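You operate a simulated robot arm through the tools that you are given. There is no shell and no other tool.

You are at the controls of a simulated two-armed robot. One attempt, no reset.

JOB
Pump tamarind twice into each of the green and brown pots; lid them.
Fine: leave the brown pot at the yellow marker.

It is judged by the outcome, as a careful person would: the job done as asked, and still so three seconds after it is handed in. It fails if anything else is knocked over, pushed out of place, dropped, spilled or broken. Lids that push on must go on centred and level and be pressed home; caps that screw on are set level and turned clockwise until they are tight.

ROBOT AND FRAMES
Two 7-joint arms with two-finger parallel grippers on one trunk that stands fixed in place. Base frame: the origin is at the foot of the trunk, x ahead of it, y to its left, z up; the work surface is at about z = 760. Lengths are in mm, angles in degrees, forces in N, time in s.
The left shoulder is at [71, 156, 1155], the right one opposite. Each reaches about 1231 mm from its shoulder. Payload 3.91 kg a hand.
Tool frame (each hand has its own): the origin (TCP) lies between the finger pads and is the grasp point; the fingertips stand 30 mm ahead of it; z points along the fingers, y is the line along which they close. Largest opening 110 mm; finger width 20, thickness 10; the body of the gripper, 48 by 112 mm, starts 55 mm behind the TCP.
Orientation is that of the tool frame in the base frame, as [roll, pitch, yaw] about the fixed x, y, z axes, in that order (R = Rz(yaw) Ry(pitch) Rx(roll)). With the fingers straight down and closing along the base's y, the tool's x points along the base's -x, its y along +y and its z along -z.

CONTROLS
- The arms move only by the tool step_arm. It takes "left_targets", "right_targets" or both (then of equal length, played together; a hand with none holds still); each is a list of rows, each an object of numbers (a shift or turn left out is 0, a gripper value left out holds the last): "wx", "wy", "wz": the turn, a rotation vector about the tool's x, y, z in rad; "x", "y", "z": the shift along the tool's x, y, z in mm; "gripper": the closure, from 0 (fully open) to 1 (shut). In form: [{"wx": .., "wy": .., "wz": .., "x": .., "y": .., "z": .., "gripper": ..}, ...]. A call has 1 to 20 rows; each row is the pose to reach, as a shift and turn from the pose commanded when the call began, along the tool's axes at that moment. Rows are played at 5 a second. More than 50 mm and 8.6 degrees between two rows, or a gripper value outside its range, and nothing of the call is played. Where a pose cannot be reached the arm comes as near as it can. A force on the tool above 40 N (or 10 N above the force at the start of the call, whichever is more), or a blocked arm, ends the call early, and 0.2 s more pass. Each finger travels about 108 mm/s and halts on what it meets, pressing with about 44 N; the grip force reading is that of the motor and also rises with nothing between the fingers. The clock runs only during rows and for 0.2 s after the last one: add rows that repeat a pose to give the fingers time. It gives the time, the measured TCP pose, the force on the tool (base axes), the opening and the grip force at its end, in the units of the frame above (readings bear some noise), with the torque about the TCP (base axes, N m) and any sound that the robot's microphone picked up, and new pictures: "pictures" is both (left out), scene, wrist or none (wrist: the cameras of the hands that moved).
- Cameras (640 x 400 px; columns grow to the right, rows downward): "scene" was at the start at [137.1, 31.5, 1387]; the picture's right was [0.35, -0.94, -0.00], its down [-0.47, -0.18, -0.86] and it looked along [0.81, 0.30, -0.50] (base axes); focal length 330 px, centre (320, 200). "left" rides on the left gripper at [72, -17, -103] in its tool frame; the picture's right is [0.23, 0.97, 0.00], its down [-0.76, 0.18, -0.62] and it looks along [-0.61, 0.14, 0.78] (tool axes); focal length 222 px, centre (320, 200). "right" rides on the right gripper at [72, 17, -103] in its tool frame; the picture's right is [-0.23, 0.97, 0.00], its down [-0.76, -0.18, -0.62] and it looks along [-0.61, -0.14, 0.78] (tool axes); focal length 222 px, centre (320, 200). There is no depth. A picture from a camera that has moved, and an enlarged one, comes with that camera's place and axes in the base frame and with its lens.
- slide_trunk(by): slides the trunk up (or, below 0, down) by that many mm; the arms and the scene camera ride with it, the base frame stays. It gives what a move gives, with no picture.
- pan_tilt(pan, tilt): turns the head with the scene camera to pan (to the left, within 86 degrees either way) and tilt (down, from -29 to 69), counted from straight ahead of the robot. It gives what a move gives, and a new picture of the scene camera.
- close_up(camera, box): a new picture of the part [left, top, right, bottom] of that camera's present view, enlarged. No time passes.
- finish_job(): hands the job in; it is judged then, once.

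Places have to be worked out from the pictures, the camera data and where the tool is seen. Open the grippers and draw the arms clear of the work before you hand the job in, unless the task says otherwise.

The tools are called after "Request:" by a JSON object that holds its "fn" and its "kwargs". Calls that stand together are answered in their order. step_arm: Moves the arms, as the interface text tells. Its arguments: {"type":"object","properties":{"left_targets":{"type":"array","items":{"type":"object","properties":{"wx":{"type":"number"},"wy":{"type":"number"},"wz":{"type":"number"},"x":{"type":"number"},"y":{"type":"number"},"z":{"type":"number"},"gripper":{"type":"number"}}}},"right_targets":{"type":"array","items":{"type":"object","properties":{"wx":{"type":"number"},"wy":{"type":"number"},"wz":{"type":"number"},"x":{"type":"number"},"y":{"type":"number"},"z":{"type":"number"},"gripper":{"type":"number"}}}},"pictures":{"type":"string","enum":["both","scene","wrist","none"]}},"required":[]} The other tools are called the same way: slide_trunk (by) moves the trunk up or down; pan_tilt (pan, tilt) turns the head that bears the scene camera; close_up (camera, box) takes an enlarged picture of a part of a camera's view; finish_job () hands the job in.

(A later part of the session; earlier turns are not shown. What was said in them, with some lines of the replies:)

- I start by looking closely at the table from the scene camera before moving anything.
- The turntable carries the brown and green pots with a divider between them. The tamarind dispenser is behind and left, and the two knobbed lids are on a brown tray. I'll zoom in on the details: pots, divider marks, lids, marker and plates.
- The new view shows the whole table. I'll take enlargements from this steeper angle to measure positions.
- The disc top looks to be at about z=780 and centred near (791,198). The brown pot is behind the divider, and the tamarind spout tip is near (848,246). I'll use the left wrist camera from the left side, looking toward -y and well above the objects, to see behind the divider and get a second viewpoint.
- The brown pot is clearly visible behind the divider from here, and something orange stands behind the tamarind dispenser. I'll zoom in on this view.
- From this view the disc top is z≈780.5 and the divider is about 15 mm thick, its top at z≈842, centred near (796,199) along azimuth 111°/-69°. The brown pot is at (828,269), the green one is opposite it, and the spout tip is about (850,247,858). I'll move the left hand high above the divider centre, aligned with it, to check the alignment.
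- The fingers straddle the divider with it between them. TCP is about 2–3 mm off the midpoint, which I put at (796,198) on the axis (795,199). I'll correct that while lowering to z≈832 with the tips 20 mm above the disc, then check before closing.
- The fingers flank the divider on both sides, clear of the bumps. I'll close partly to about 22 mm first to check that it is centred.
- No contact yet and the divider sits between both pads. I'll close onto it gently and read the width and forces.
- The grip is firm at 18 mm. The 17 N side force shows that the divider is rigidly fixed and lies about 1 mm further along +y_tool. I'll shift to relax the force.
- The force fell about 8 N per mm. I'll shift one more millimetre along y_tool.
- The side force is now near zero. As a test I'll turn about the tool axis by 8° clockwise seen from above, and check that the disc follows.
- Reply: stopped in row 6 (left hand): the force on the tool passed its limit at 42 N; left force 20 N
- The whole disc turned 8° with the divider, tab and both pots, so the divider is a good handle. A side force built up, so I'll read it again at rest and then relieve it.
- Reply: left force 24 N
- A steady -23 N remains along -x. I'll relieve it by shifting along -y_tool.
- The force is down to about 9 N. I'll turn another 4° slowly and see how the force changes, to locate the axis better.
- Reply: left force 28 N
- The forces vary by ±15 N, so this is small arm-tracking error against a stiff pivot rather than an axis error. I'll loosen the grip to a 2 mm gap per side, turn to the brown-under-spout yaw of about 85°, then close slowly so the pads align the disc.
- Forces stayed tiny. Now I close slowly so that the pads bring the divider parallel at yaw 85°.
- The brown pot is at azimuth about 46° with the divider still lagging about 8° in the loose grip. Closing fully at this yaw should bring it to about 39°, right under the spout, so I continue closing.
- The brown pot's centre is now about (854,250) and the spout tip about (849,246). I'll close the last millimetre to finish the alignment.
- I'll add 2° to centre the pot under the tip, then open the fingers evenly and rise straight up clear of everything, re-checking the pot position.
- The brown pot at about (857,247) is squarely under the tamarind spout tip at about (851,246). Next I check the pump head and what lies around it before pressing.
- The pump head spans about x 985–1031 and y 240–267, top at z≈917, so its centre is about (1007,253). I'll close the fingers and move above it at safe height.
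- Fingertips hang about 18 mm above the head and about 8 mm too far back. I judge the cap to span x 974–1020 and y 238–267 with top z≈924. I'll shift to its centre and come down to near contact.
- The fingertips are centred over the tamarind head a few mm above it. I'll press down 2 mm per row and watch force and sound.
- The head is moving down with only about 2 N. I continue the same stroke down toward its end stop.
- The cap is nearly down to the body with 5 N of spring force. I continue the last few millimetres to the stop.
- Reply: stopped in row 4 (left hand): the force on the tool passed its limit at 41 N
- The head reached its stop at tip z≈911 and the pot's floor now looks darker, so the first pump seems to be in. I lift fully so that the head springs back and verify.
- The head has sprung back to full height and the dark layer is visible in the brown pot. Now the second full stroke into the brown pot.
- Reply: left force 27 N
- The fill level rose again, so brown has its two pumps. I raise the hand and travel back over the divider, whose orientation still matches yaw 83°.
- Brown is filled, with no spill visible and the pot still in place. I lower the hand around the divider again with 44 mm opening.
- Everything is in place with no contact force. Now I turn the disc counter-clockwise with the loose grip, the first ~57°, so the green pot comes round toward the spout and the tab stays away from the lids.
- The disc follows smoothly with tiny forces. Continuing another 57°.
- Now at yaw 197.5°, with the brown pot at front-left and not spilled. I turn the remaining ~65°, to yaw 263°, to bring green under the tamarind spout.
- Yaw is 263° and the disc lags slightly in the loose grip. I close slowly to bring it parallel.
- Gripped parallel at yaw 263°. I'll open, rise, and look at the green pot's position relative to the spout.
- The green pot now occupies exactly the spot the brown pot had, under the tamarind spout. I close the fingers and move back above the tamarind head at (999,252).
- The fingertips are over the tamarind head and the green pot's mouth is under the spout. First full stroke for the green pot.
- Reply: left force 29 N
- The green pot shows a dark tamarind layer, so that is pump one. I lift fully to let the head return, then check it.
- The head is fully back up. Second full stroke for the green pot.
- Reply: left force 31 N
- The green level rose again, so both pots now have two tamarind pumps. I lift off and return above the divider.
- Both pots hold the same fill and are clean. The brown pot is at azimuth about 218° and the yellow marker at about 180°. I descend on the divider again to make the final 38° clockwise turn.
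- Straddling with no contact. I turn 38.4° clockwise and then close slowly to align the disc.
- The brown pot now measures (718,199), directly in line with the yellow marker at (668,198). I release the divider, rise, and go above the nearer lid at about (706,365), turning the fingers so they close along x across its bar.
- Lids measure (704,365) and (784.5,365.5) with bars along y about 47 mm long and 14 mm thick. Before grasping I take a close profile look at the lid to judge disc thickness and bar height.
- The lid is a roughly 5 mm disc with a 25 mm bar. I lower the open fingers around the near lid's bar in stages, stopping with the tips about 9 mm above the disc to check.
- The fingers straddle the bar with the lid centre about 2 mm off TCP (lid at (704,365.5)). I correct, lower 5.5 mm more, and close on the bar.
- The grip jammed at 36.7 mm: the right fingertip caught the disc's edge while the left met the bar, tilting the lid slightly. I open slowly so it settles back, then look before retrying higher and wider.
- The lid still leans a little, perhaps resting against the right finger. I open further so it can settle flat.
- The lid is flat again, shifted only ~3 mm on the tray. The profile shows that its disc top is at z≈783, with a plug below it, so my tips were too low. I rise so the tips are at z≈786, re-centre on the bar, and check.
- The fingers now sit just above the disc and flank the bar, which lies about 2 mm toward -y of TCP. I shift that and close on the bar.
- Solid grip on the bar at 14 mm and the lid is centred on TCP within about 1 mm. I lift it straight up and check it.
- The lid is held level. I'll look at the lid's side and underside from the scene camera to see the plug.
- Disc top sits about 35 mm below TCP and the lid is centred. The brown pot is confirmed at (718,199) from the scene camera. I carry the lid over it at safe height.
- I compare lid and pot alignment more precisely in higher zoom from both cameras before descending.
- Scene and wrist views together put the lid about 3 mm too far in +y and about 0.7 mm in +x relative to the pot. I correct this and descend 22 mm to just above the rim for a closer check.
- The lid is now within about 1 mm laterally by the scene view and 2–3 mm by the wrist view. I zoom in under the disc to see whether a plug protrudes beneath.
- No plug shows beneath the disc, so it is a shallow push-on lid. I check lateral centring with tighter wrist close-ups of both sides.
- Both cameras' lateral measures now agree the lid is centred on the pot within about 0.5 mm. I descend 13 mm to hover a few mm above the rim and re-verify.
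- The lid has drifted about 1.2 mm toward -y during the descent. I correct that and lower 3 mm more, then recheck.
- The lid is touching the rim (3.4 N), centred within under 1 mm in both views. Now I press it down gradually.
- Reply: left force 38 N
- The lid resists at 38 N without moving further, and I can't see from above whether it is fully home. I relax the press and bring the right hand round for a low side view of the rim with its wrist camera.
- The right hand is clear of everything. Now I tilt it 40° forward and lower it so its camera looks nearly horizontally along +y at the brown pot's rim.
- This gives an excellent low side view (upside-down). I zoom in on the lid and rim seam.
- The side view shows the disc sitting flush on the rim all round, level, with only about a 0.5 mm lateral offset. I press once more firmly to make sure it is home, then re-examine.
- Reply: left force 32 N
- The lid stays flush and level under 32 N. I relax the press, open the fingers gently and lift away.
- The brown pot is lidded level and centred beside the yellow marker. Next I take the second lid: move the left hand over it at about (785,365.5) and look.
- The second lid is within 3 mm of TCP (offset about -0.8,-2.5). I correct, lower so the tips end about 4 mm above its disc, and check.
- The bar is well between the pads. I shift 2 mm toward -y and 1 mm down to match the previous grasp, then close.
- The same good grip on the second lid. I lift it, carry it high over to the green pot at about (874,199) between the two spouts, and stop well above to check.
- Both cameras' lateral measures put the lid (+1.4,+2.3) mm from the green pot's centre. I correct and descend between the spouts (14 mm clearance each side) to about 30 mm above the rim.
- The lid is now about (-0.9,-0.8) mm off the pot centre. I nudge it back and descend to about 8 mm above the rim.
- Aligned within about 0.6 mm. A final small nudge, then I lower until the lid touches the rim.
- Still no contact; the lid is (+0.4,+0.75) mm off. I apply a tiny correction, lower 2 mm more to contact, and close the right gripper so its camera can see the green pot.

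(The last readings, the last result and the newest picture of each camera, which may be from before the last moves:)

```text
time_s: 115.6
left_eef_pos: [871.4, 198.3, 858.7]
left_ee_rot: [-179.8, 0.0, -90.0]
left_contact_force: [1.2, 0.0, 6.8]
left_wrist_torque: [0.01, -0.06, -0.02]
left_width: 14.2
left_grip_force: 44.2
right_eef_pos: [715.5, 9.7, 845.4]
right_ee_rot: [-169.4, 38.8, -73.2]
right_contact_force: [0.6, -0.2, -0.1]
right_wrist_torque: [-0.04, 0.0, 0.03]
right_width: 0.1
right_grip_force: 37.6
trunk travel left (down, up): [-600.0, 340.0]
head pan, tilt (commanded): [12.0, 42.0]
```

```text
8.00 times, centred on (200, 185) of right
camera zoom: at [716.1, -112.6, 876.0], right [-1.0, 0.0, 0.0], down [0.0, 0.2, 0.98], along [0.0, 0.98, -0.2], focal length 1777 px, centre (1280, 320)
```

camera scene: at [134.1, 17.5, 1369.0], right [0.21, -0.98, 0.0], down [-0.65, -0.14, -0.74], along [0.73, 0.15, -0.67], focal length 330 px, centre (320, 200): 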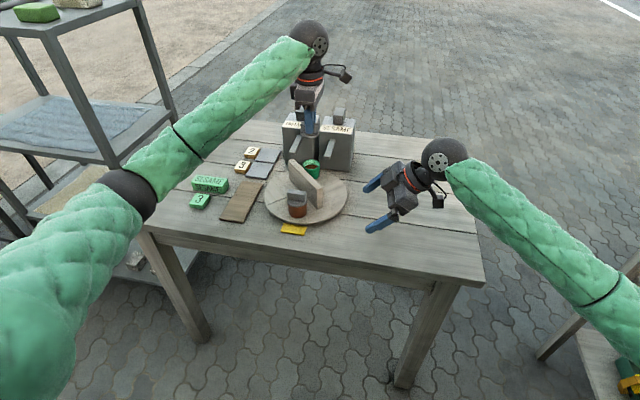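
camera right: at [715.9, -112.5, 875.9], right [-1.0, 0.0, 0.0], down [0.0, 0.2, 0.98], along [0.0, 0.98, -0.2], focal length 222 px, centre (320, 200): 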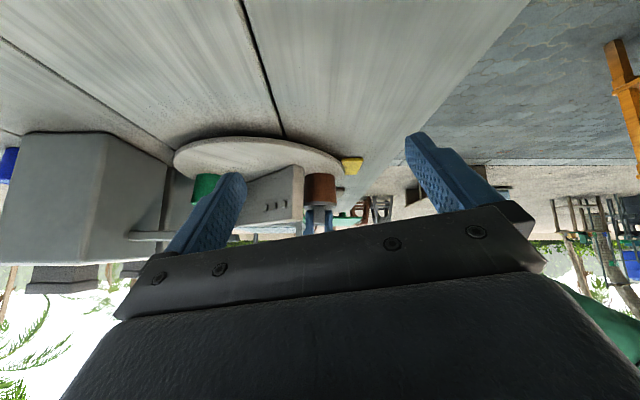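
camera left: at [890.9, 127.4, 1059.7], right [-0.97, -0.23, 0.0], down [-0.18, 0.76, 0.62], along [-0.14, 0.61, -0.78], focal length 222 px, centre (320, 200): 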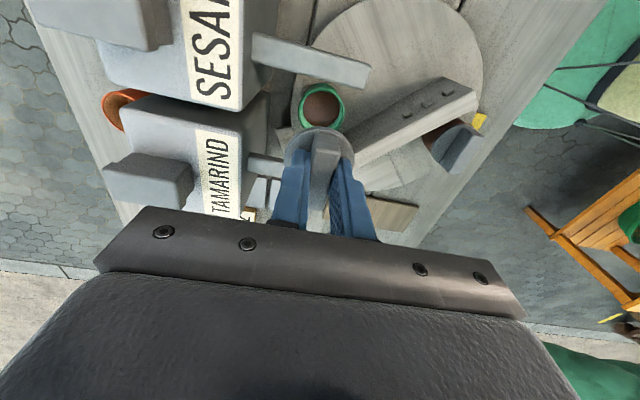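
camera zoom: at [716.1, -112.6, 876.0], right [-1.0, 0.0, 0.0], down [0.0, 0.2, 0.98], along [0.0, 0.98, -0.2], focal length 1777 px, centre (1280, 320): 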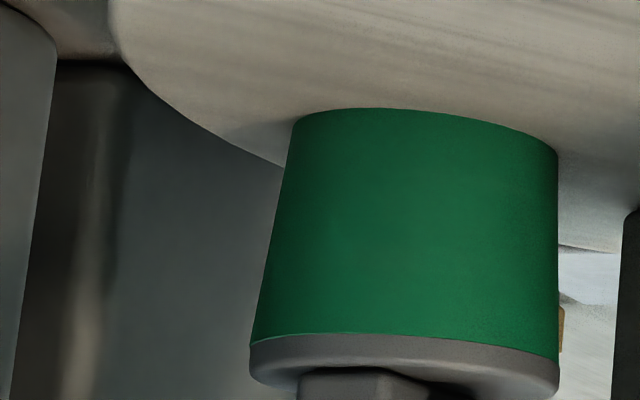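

Contact at 7 N and the side view shows the lid flush and centred on the green rim. I press it home.

Request:
{"fn": "step_arm", "kwargs": {"left_targets": [{"z": 1}, {"z": 2}, {"z": 3}, {"z": 3.6}, {"z": 3.6}], "pictures": "none"}}

Request:
{"fn": "close_up", "kwargs": {"camera": "right", "box": [160, 160, 240, 210]}}

Request:
{"fn": "close_up", "kwargs": {"camera": "scene", "box": [294, 150, 326, 170]}}

```text
time_s: 116.9
left_eef_pos: [873.5, 196.5, 858.3]
left_ee_rot: [-179.5, -0.1, -90.0]
left_contact_force: [-4.8, -1.0, 19.8]
left_wrist_torque: [0.0, 0.29, 0.0]
left_width: 14.0
left_grip_force: 44.2
right_eef_pos: [715.4, 9.1, 845.2]
right_ee_rot: [-169.4, 38.7, -73.3]
right_contact_force: [-0.9, -0.2, -0.2]
right_wrist_torque: [0.03, 0.01, 0.01]
right_width: 0.0
right_grip_force: 37.7
trunk travel left (down, up): [-600.0, 340.0]
head pan, tilt (commanded): [12.0, 42.0]
stopped in row 5 (left hand): the force on the tool passed its limit at 41 N (the readings are from after the stop); the commanded pose is now the measured one
```

```text
8.00 times, centred on (200, 185) of right
camera zoom: at [715.4, -112.6, 875.8], right [-1.0, 0.0, 0.0], down [0.0, 0.2, 0.98], along [0.0, 0.98, -0.2], focal length 1777 px, centre (1280, 320)
```

zoom: 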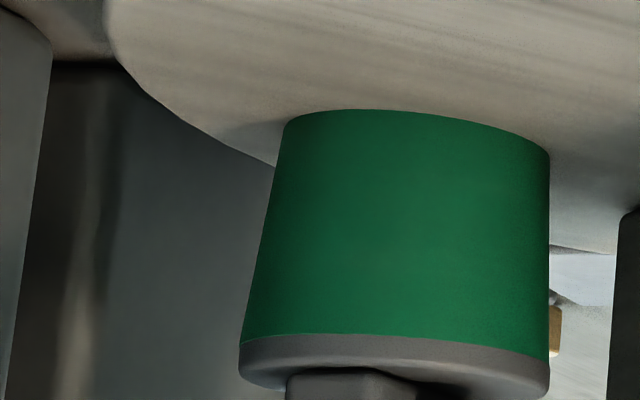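

```text
16.00 times, centred on (310, 160) of scene
camera zoom: at [132.9, 16.6, 1368.8], right [0.21, -0.98, 0.0], down [-0.65, -0.14, -0.74], along [0.73, 0.15, -0.67], focal length 5285 px, centre (480, 840)
```

zoom: 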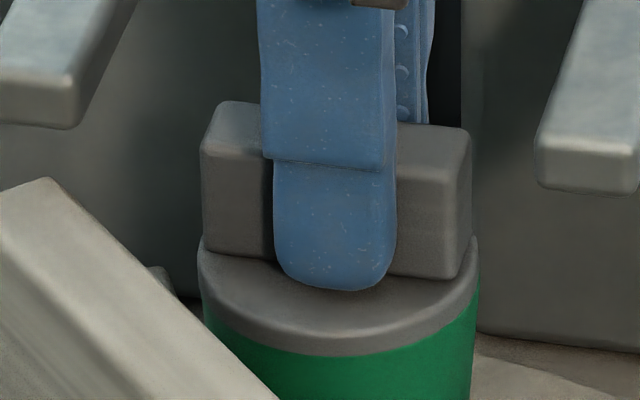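

Pressed with 41 N and the lid is flush and level on the green pot. I unload, open the fingers slightly, and withdraw straight up.

Request:
{"fn": "step_arm", "kwargs": {"left_targets": [{"z": -1}, {"z": -2}, {"z": -2, "gripper": 0.84}, {"z": -2, "gripper": 0.78}, {"z": -2, "gripper": 0.72}, {"z": -2, "gripper": 0.68}, {"z": -2, "gripper": 0.68}, {"z": -15}, {"z": -40}, {"z": -70}, {"z": -100}, {"z": -130}, {"z": -130}], "pictures": "both"}}

Request:
{"fn": "close_up", "kwargs": {"camera": "scene", "box": [250, 135, 362, 205]}}

Request:
{"fn": "close_up", "kwargs": {"camera": "left", "box": [240, 40, 480, 190]}}

Request:
{"fn": "close_up", "kwargs": {"camera": "right", "box": [160, 140, 352, 260]}}

```text
time_s: 119.7
left_eef_pos: [874.6, 196.2, 984.7]
left_ee_rot: [-179.7, -0.1, -90.0]
left_contact_force: [0.1, 0.3, 0.6]
left_wrist_torque: [-0.01, 0.01, 0.01]
left_width: 35.3
left_grip_force: 0.0
right_eef_pos: [715.2, 10.1, 844.9]
right_ee_rot: [-169.4, 38.9, -73.3]
right_contact_force: [0.2, -0.5, 0.7]
right_wrist_torque: [0.03, 0.01, -0.02]
right_width: 0.0
right_grip_force: 37.8
trunk travel left (down, up): [-600.0, 340.0]
head pan, tilt (commanded): [12.0, 42.0]
camera scene: at [134.7, 17.1, 1368.9], right [0.21, -0.98, 0.0], down [-0.66, -0.14, -0.74], along [0.73, 0.15, -0.67], focal length 330 px, centre (320, 200)
camera left: at [890.7, 122.7, 1087.5], right [-0.97, -0.23, 0.0], down [-0.18, 0.76, 0.62], along [-0.14, 0.61, -0.78], focal length 222 px, centre (320, 200)
```

scene: 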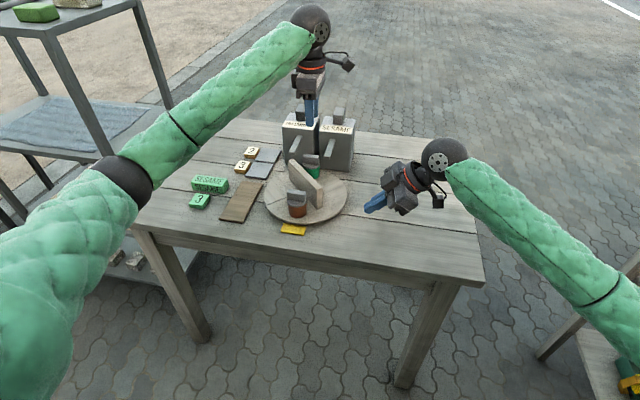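
left: 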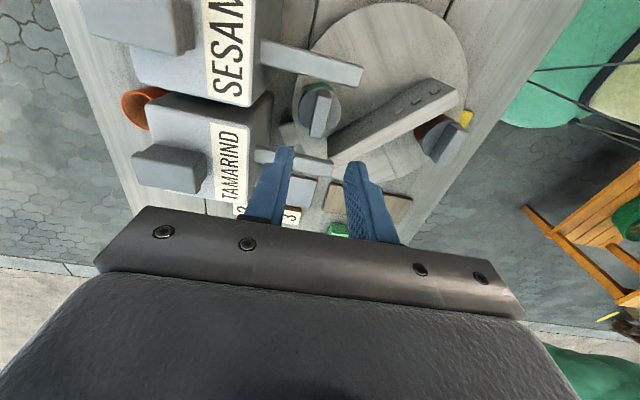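

```text
5.71 times, centred on (306, 170) of scene
camera zoom: at [134.7, 17.1, 1368.9], right [0.21, -0.98, 0.0], down [-0.66, -0.14, -0.74], along [0.73, 0.15, -0.67], focal length 1888 px, centre (400, 371)
```

zoom: 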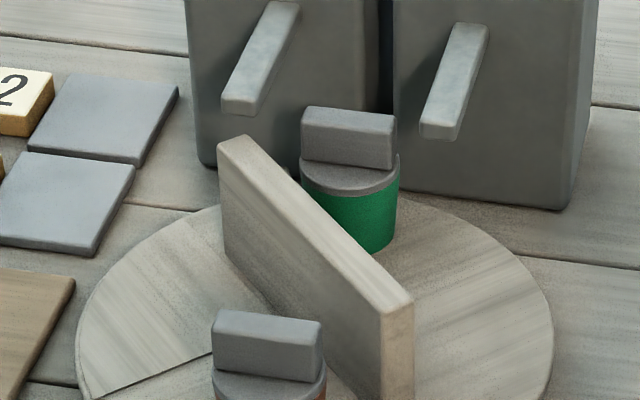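

```text
2.67 times, centred on (360, 115) of left
camera zoom: at [890.7, 122.7, 1087.5], right [-0.97, -0.23, 0.0], down [-0.18, 0.76, 0.62], along [-0.14, 0.61, -0.78], focal length 592 px, centre (213, 427)
```

zoom: 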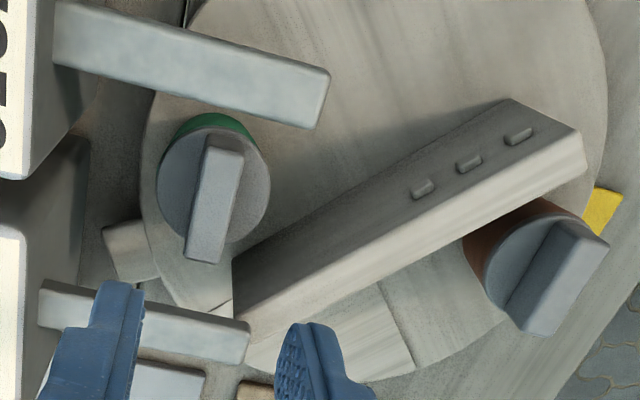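

```text
3.33 times, centred on (256, 200) of right
camera zoom: at [716.6, -112.3, 875.4], right [-1.0, 0.0, 0.0], down [0.0, 0.2, 0.98], along [0.0, 0.98, -0.2], focal length 740 px, centre (533, 200)
```

zoom: 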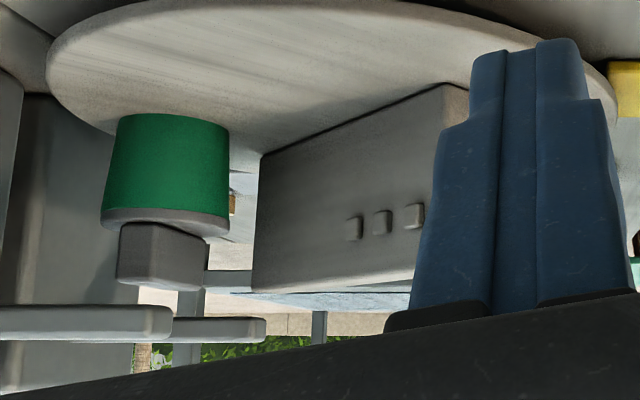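

Both pots are lidded. I check that the turntable hasn't moved and that brown is still at the yellow marker.

Request:
{"fn": "close_up", "kwargs": {"camera": "scene", "box": [250, 175, 362, 245]}}

```text
5.71 times, centred on (306, 210) of scene
camera zoom: at [134.7, 17.1, 1368.9], right [0.21, -0.98, 0.0], down [-0.66, -0.14, -0.74], along [0.73, 0.15, -0.67], focal length 1888 px, centre (400, 143)
```

zoom: 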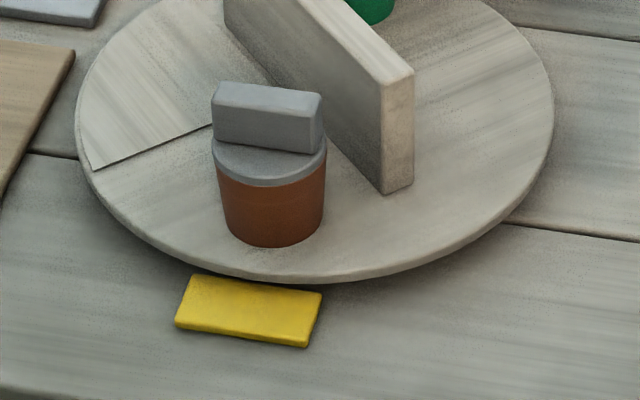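

Brown's centre is about (717,200) with the marker at (671,198), so it is aligned, level and undisturbed. Now I withdraw both arms up and clear of the work.

Request:
{"fn": "step_arm", "kwargs": {"left_targets": [{"z": -35}, {"z": -70}, {"z": -100}, {"z": -105, "x": -30, "y": 23}, {"z": -110, "x": -60, "y": 46}, {"z": -115, "x": -90, "y": 69}, {"z": -120, "x": -120, "y": 92}, {"z": -125, "x": -150, "y": 115}, {"z": -130, "x": -180, "y": 138}, {"z": -130, "x": -210, "y": 161}, {"z": -130, "x": -240, "y": 184}, {"z": -130, "x": -240, "y": 184}], "right_targets": [{"x": -9, "y": -2, "z": -33}, {"x": -19, "y": -4, "z": -66}, {"x": -28, "y": -6, "z": -98}, {"x": -37, "y": -9, "z": -131}, {"x": -47, "y": -11, "z": -164}, {"x": -56, "y": -13, "z": -197}, {"x": -65, "y": -15, "z": -230}, {"x": -74, "y": -17, "z": -262}, {"x": -74, "y": -17, "z": -262, "gripper": 0.5}, {"x": -74, "y": -17, "z": -262, "gripper": 0.0}, {"x": -74, "y": -17, "z": -262, "gripper": 0.0}, {"x": -74, "y": -17, "z": -262, "gripper": 0.0}], "pictures": "both"}}

Request:
{"fn": "close_up", "kwargs": {"camera": "scene", "box": [160, 90, 384, 240]}}

```text
time_s: 122.3
left_eef_pos: [690.9, 435.1, 1116.0]
left_ee_rot: [-179.8, 0.0, -90.0]
left_contact_force: [-0.1, -0.3, -0.3]
left_wrist_torque: [0.03, 0.03, 0.01]
left_width: 35.0
left_grip_force: 0.1
right_eef_pos: [718.1, -100.7, 1093.9]
right_ee_rot: [-169.4, 38.8, -73.4]
right_contact_force: [1.1, -0.1, 0.2]
right_wrist_torque: [-0.01, 0.0, -0.05]
right_width: 110.0
right_grip_force: 0.2
trunk travel left (down, up): [-600.0, 340.0]
head pan, tilt (commanded): [12.0, 42.0]
camera scene: at [135.1, 16.5, 1368.9], right [0.21, -0.98, 0.0], down [-0.66, -0.14, -0.74], along [0.73, 0.15, -0.67], focal length 330 px, centre (320, 200)
camera right: at [717.8, -223.9, 1125.3], right [-1.0, 0.0, 0.0], down [0.0, 0.2, 0.98], along [0.0, 0.98, -0.2], focal length 222 px, centre (320, 200)
camera left: at [706.5, 362.2, 1218.5], right [-0.97, -0.23, 0.0], down [-0.18, 0.76, 0.62], along [-0.14, 0.61, -0.78], focal length 222 px, centre (320, 200)
```

scene: 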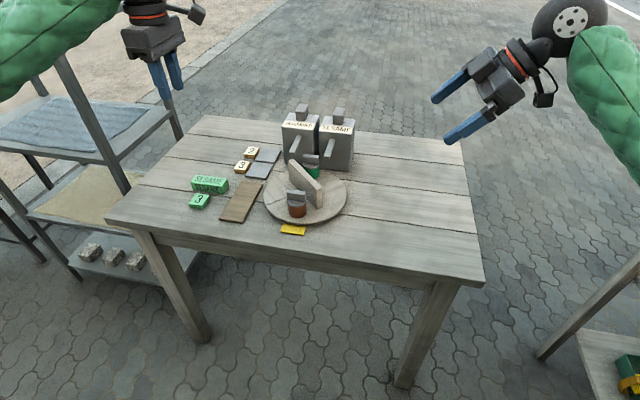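
right: 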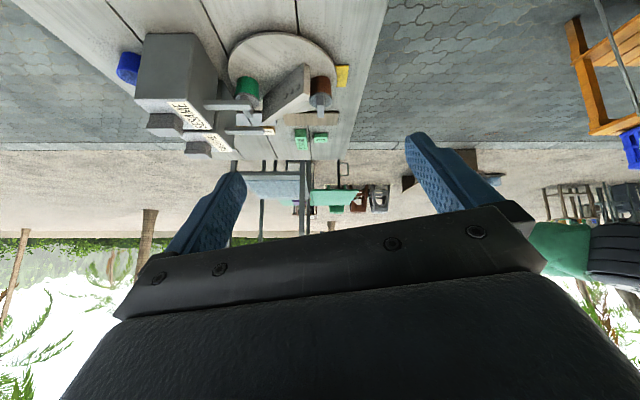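
left: 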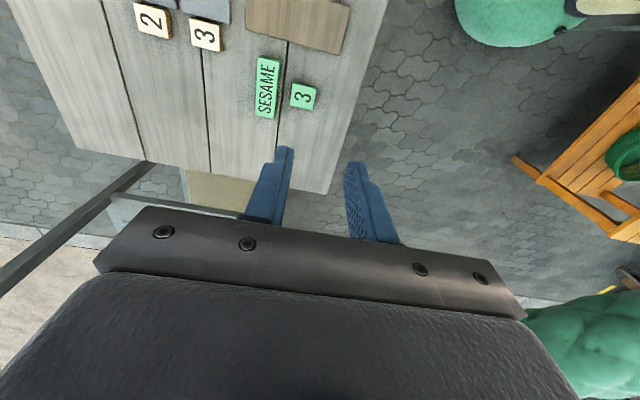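

```text
2.67 times, centred on (272, 165) of scene
camera zoom: at [135.1, 16.5, 1368.9], right [0.21, -0.98, 0.0], down [-0.66, -0.14, -0.74], along [0.73, 0.15, -0.67], focal length 881 px, centre (448, 293)
```

zoom: 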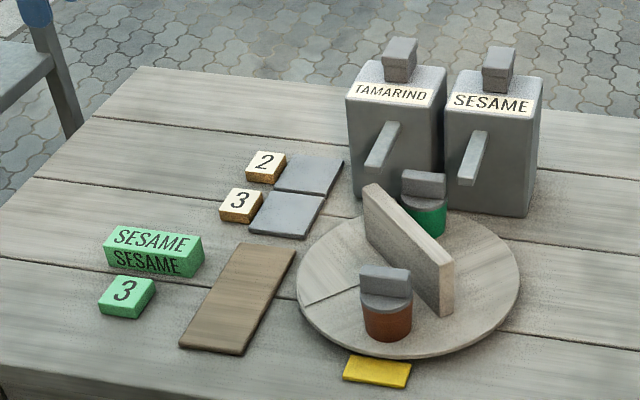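

Everything is in order: both pots are lidded, brown is at the yellow marker, the cards and dispensers are undisturbed, and the arms are clear. I'll open the left gripper fully and then hand in.

Request:
{"fn": "step_arm", "kwargs": {"left_targets": [{"gripper": 0.3}, {"gripper": 0.0}, {"gripper": 0.0}, {"gripper": 0.0}], "pictures": "scene"}}

```text
time_s: 123.3
left_eef_pos: [690.1, 435.1, 1115.6]
left_ee_rot: [-179.8, -0.1, -89.9]
left_contact_force: [0.8, 0.3, 0.9]
left_wrist_torque: [-0.01, 0.01, -0.04]
left_width: 109.9
left_grip_force: 0.1
right_eef_pos: [716.8, -101.2, 1096.3]
right_ee_rot: [-169.4, 38.8, -73.2]
right_contact_force: [-0.2, 0.1, 0.0]
right_wrist_torque: [0.02, -0.04, 0.02]
right_width: 109.9
right_grip_force: 0.0
trunk travel left (down, up): [-600.0, 340.0]
head pan, tilt (commanded): [12.0, 42.0]
camera scene: at [134.3, 17.0, 1369.0], right [0.21, -0.98, 0.0], down [-0.66, -0.14, -0.74], along [0.73, 0.15, -0.67], focal length 330 px, centre (320, 200)
```

scene: 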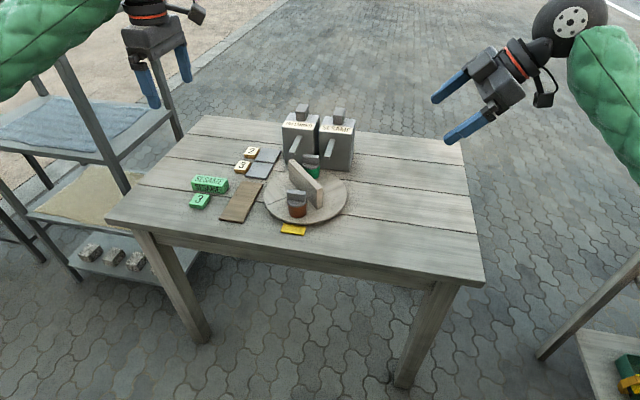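

Both grippers are open and the arms are clear of the table. The pots are filled, lidded and settled, so I hand the job in.

Request:
{"fn": "finish_job", "kwargs": {}}

```text
The job is handed in.
```

The job is handed in: the green and brown pots each have two full pumps of tamarind and a lid. The brown pot sits at the yellow marker.

- **Pumping:** I turned the turntable by its divider to bring each pot under the tamarind spout. Each pump was one full stroke down to the stop. The level rose each time and I saw no spill.
- **Lids:** Each lid was set centred to within about 1 mm and pressed down with about 40 N. They took almost no travel under the press. A side view showed both flush and level on the rims.
- **Brown pot:** Its centre is in line with the yellow marker to within about 2 mm.
- **One slip:** On my first try at picking up the nearer lid, a fingertip caught its edge and tilted it. It settled flat again about 3 mm from where it had been. I then picked it up cleanly and put it on the brown pot.
- **Cards:** The green cards on the table read "SESAME" and "3". I followed your instruction and pumped tamarind twice instead.

Nothing else on the table was moved. Both grippers were open and the arms clear when I handed in.
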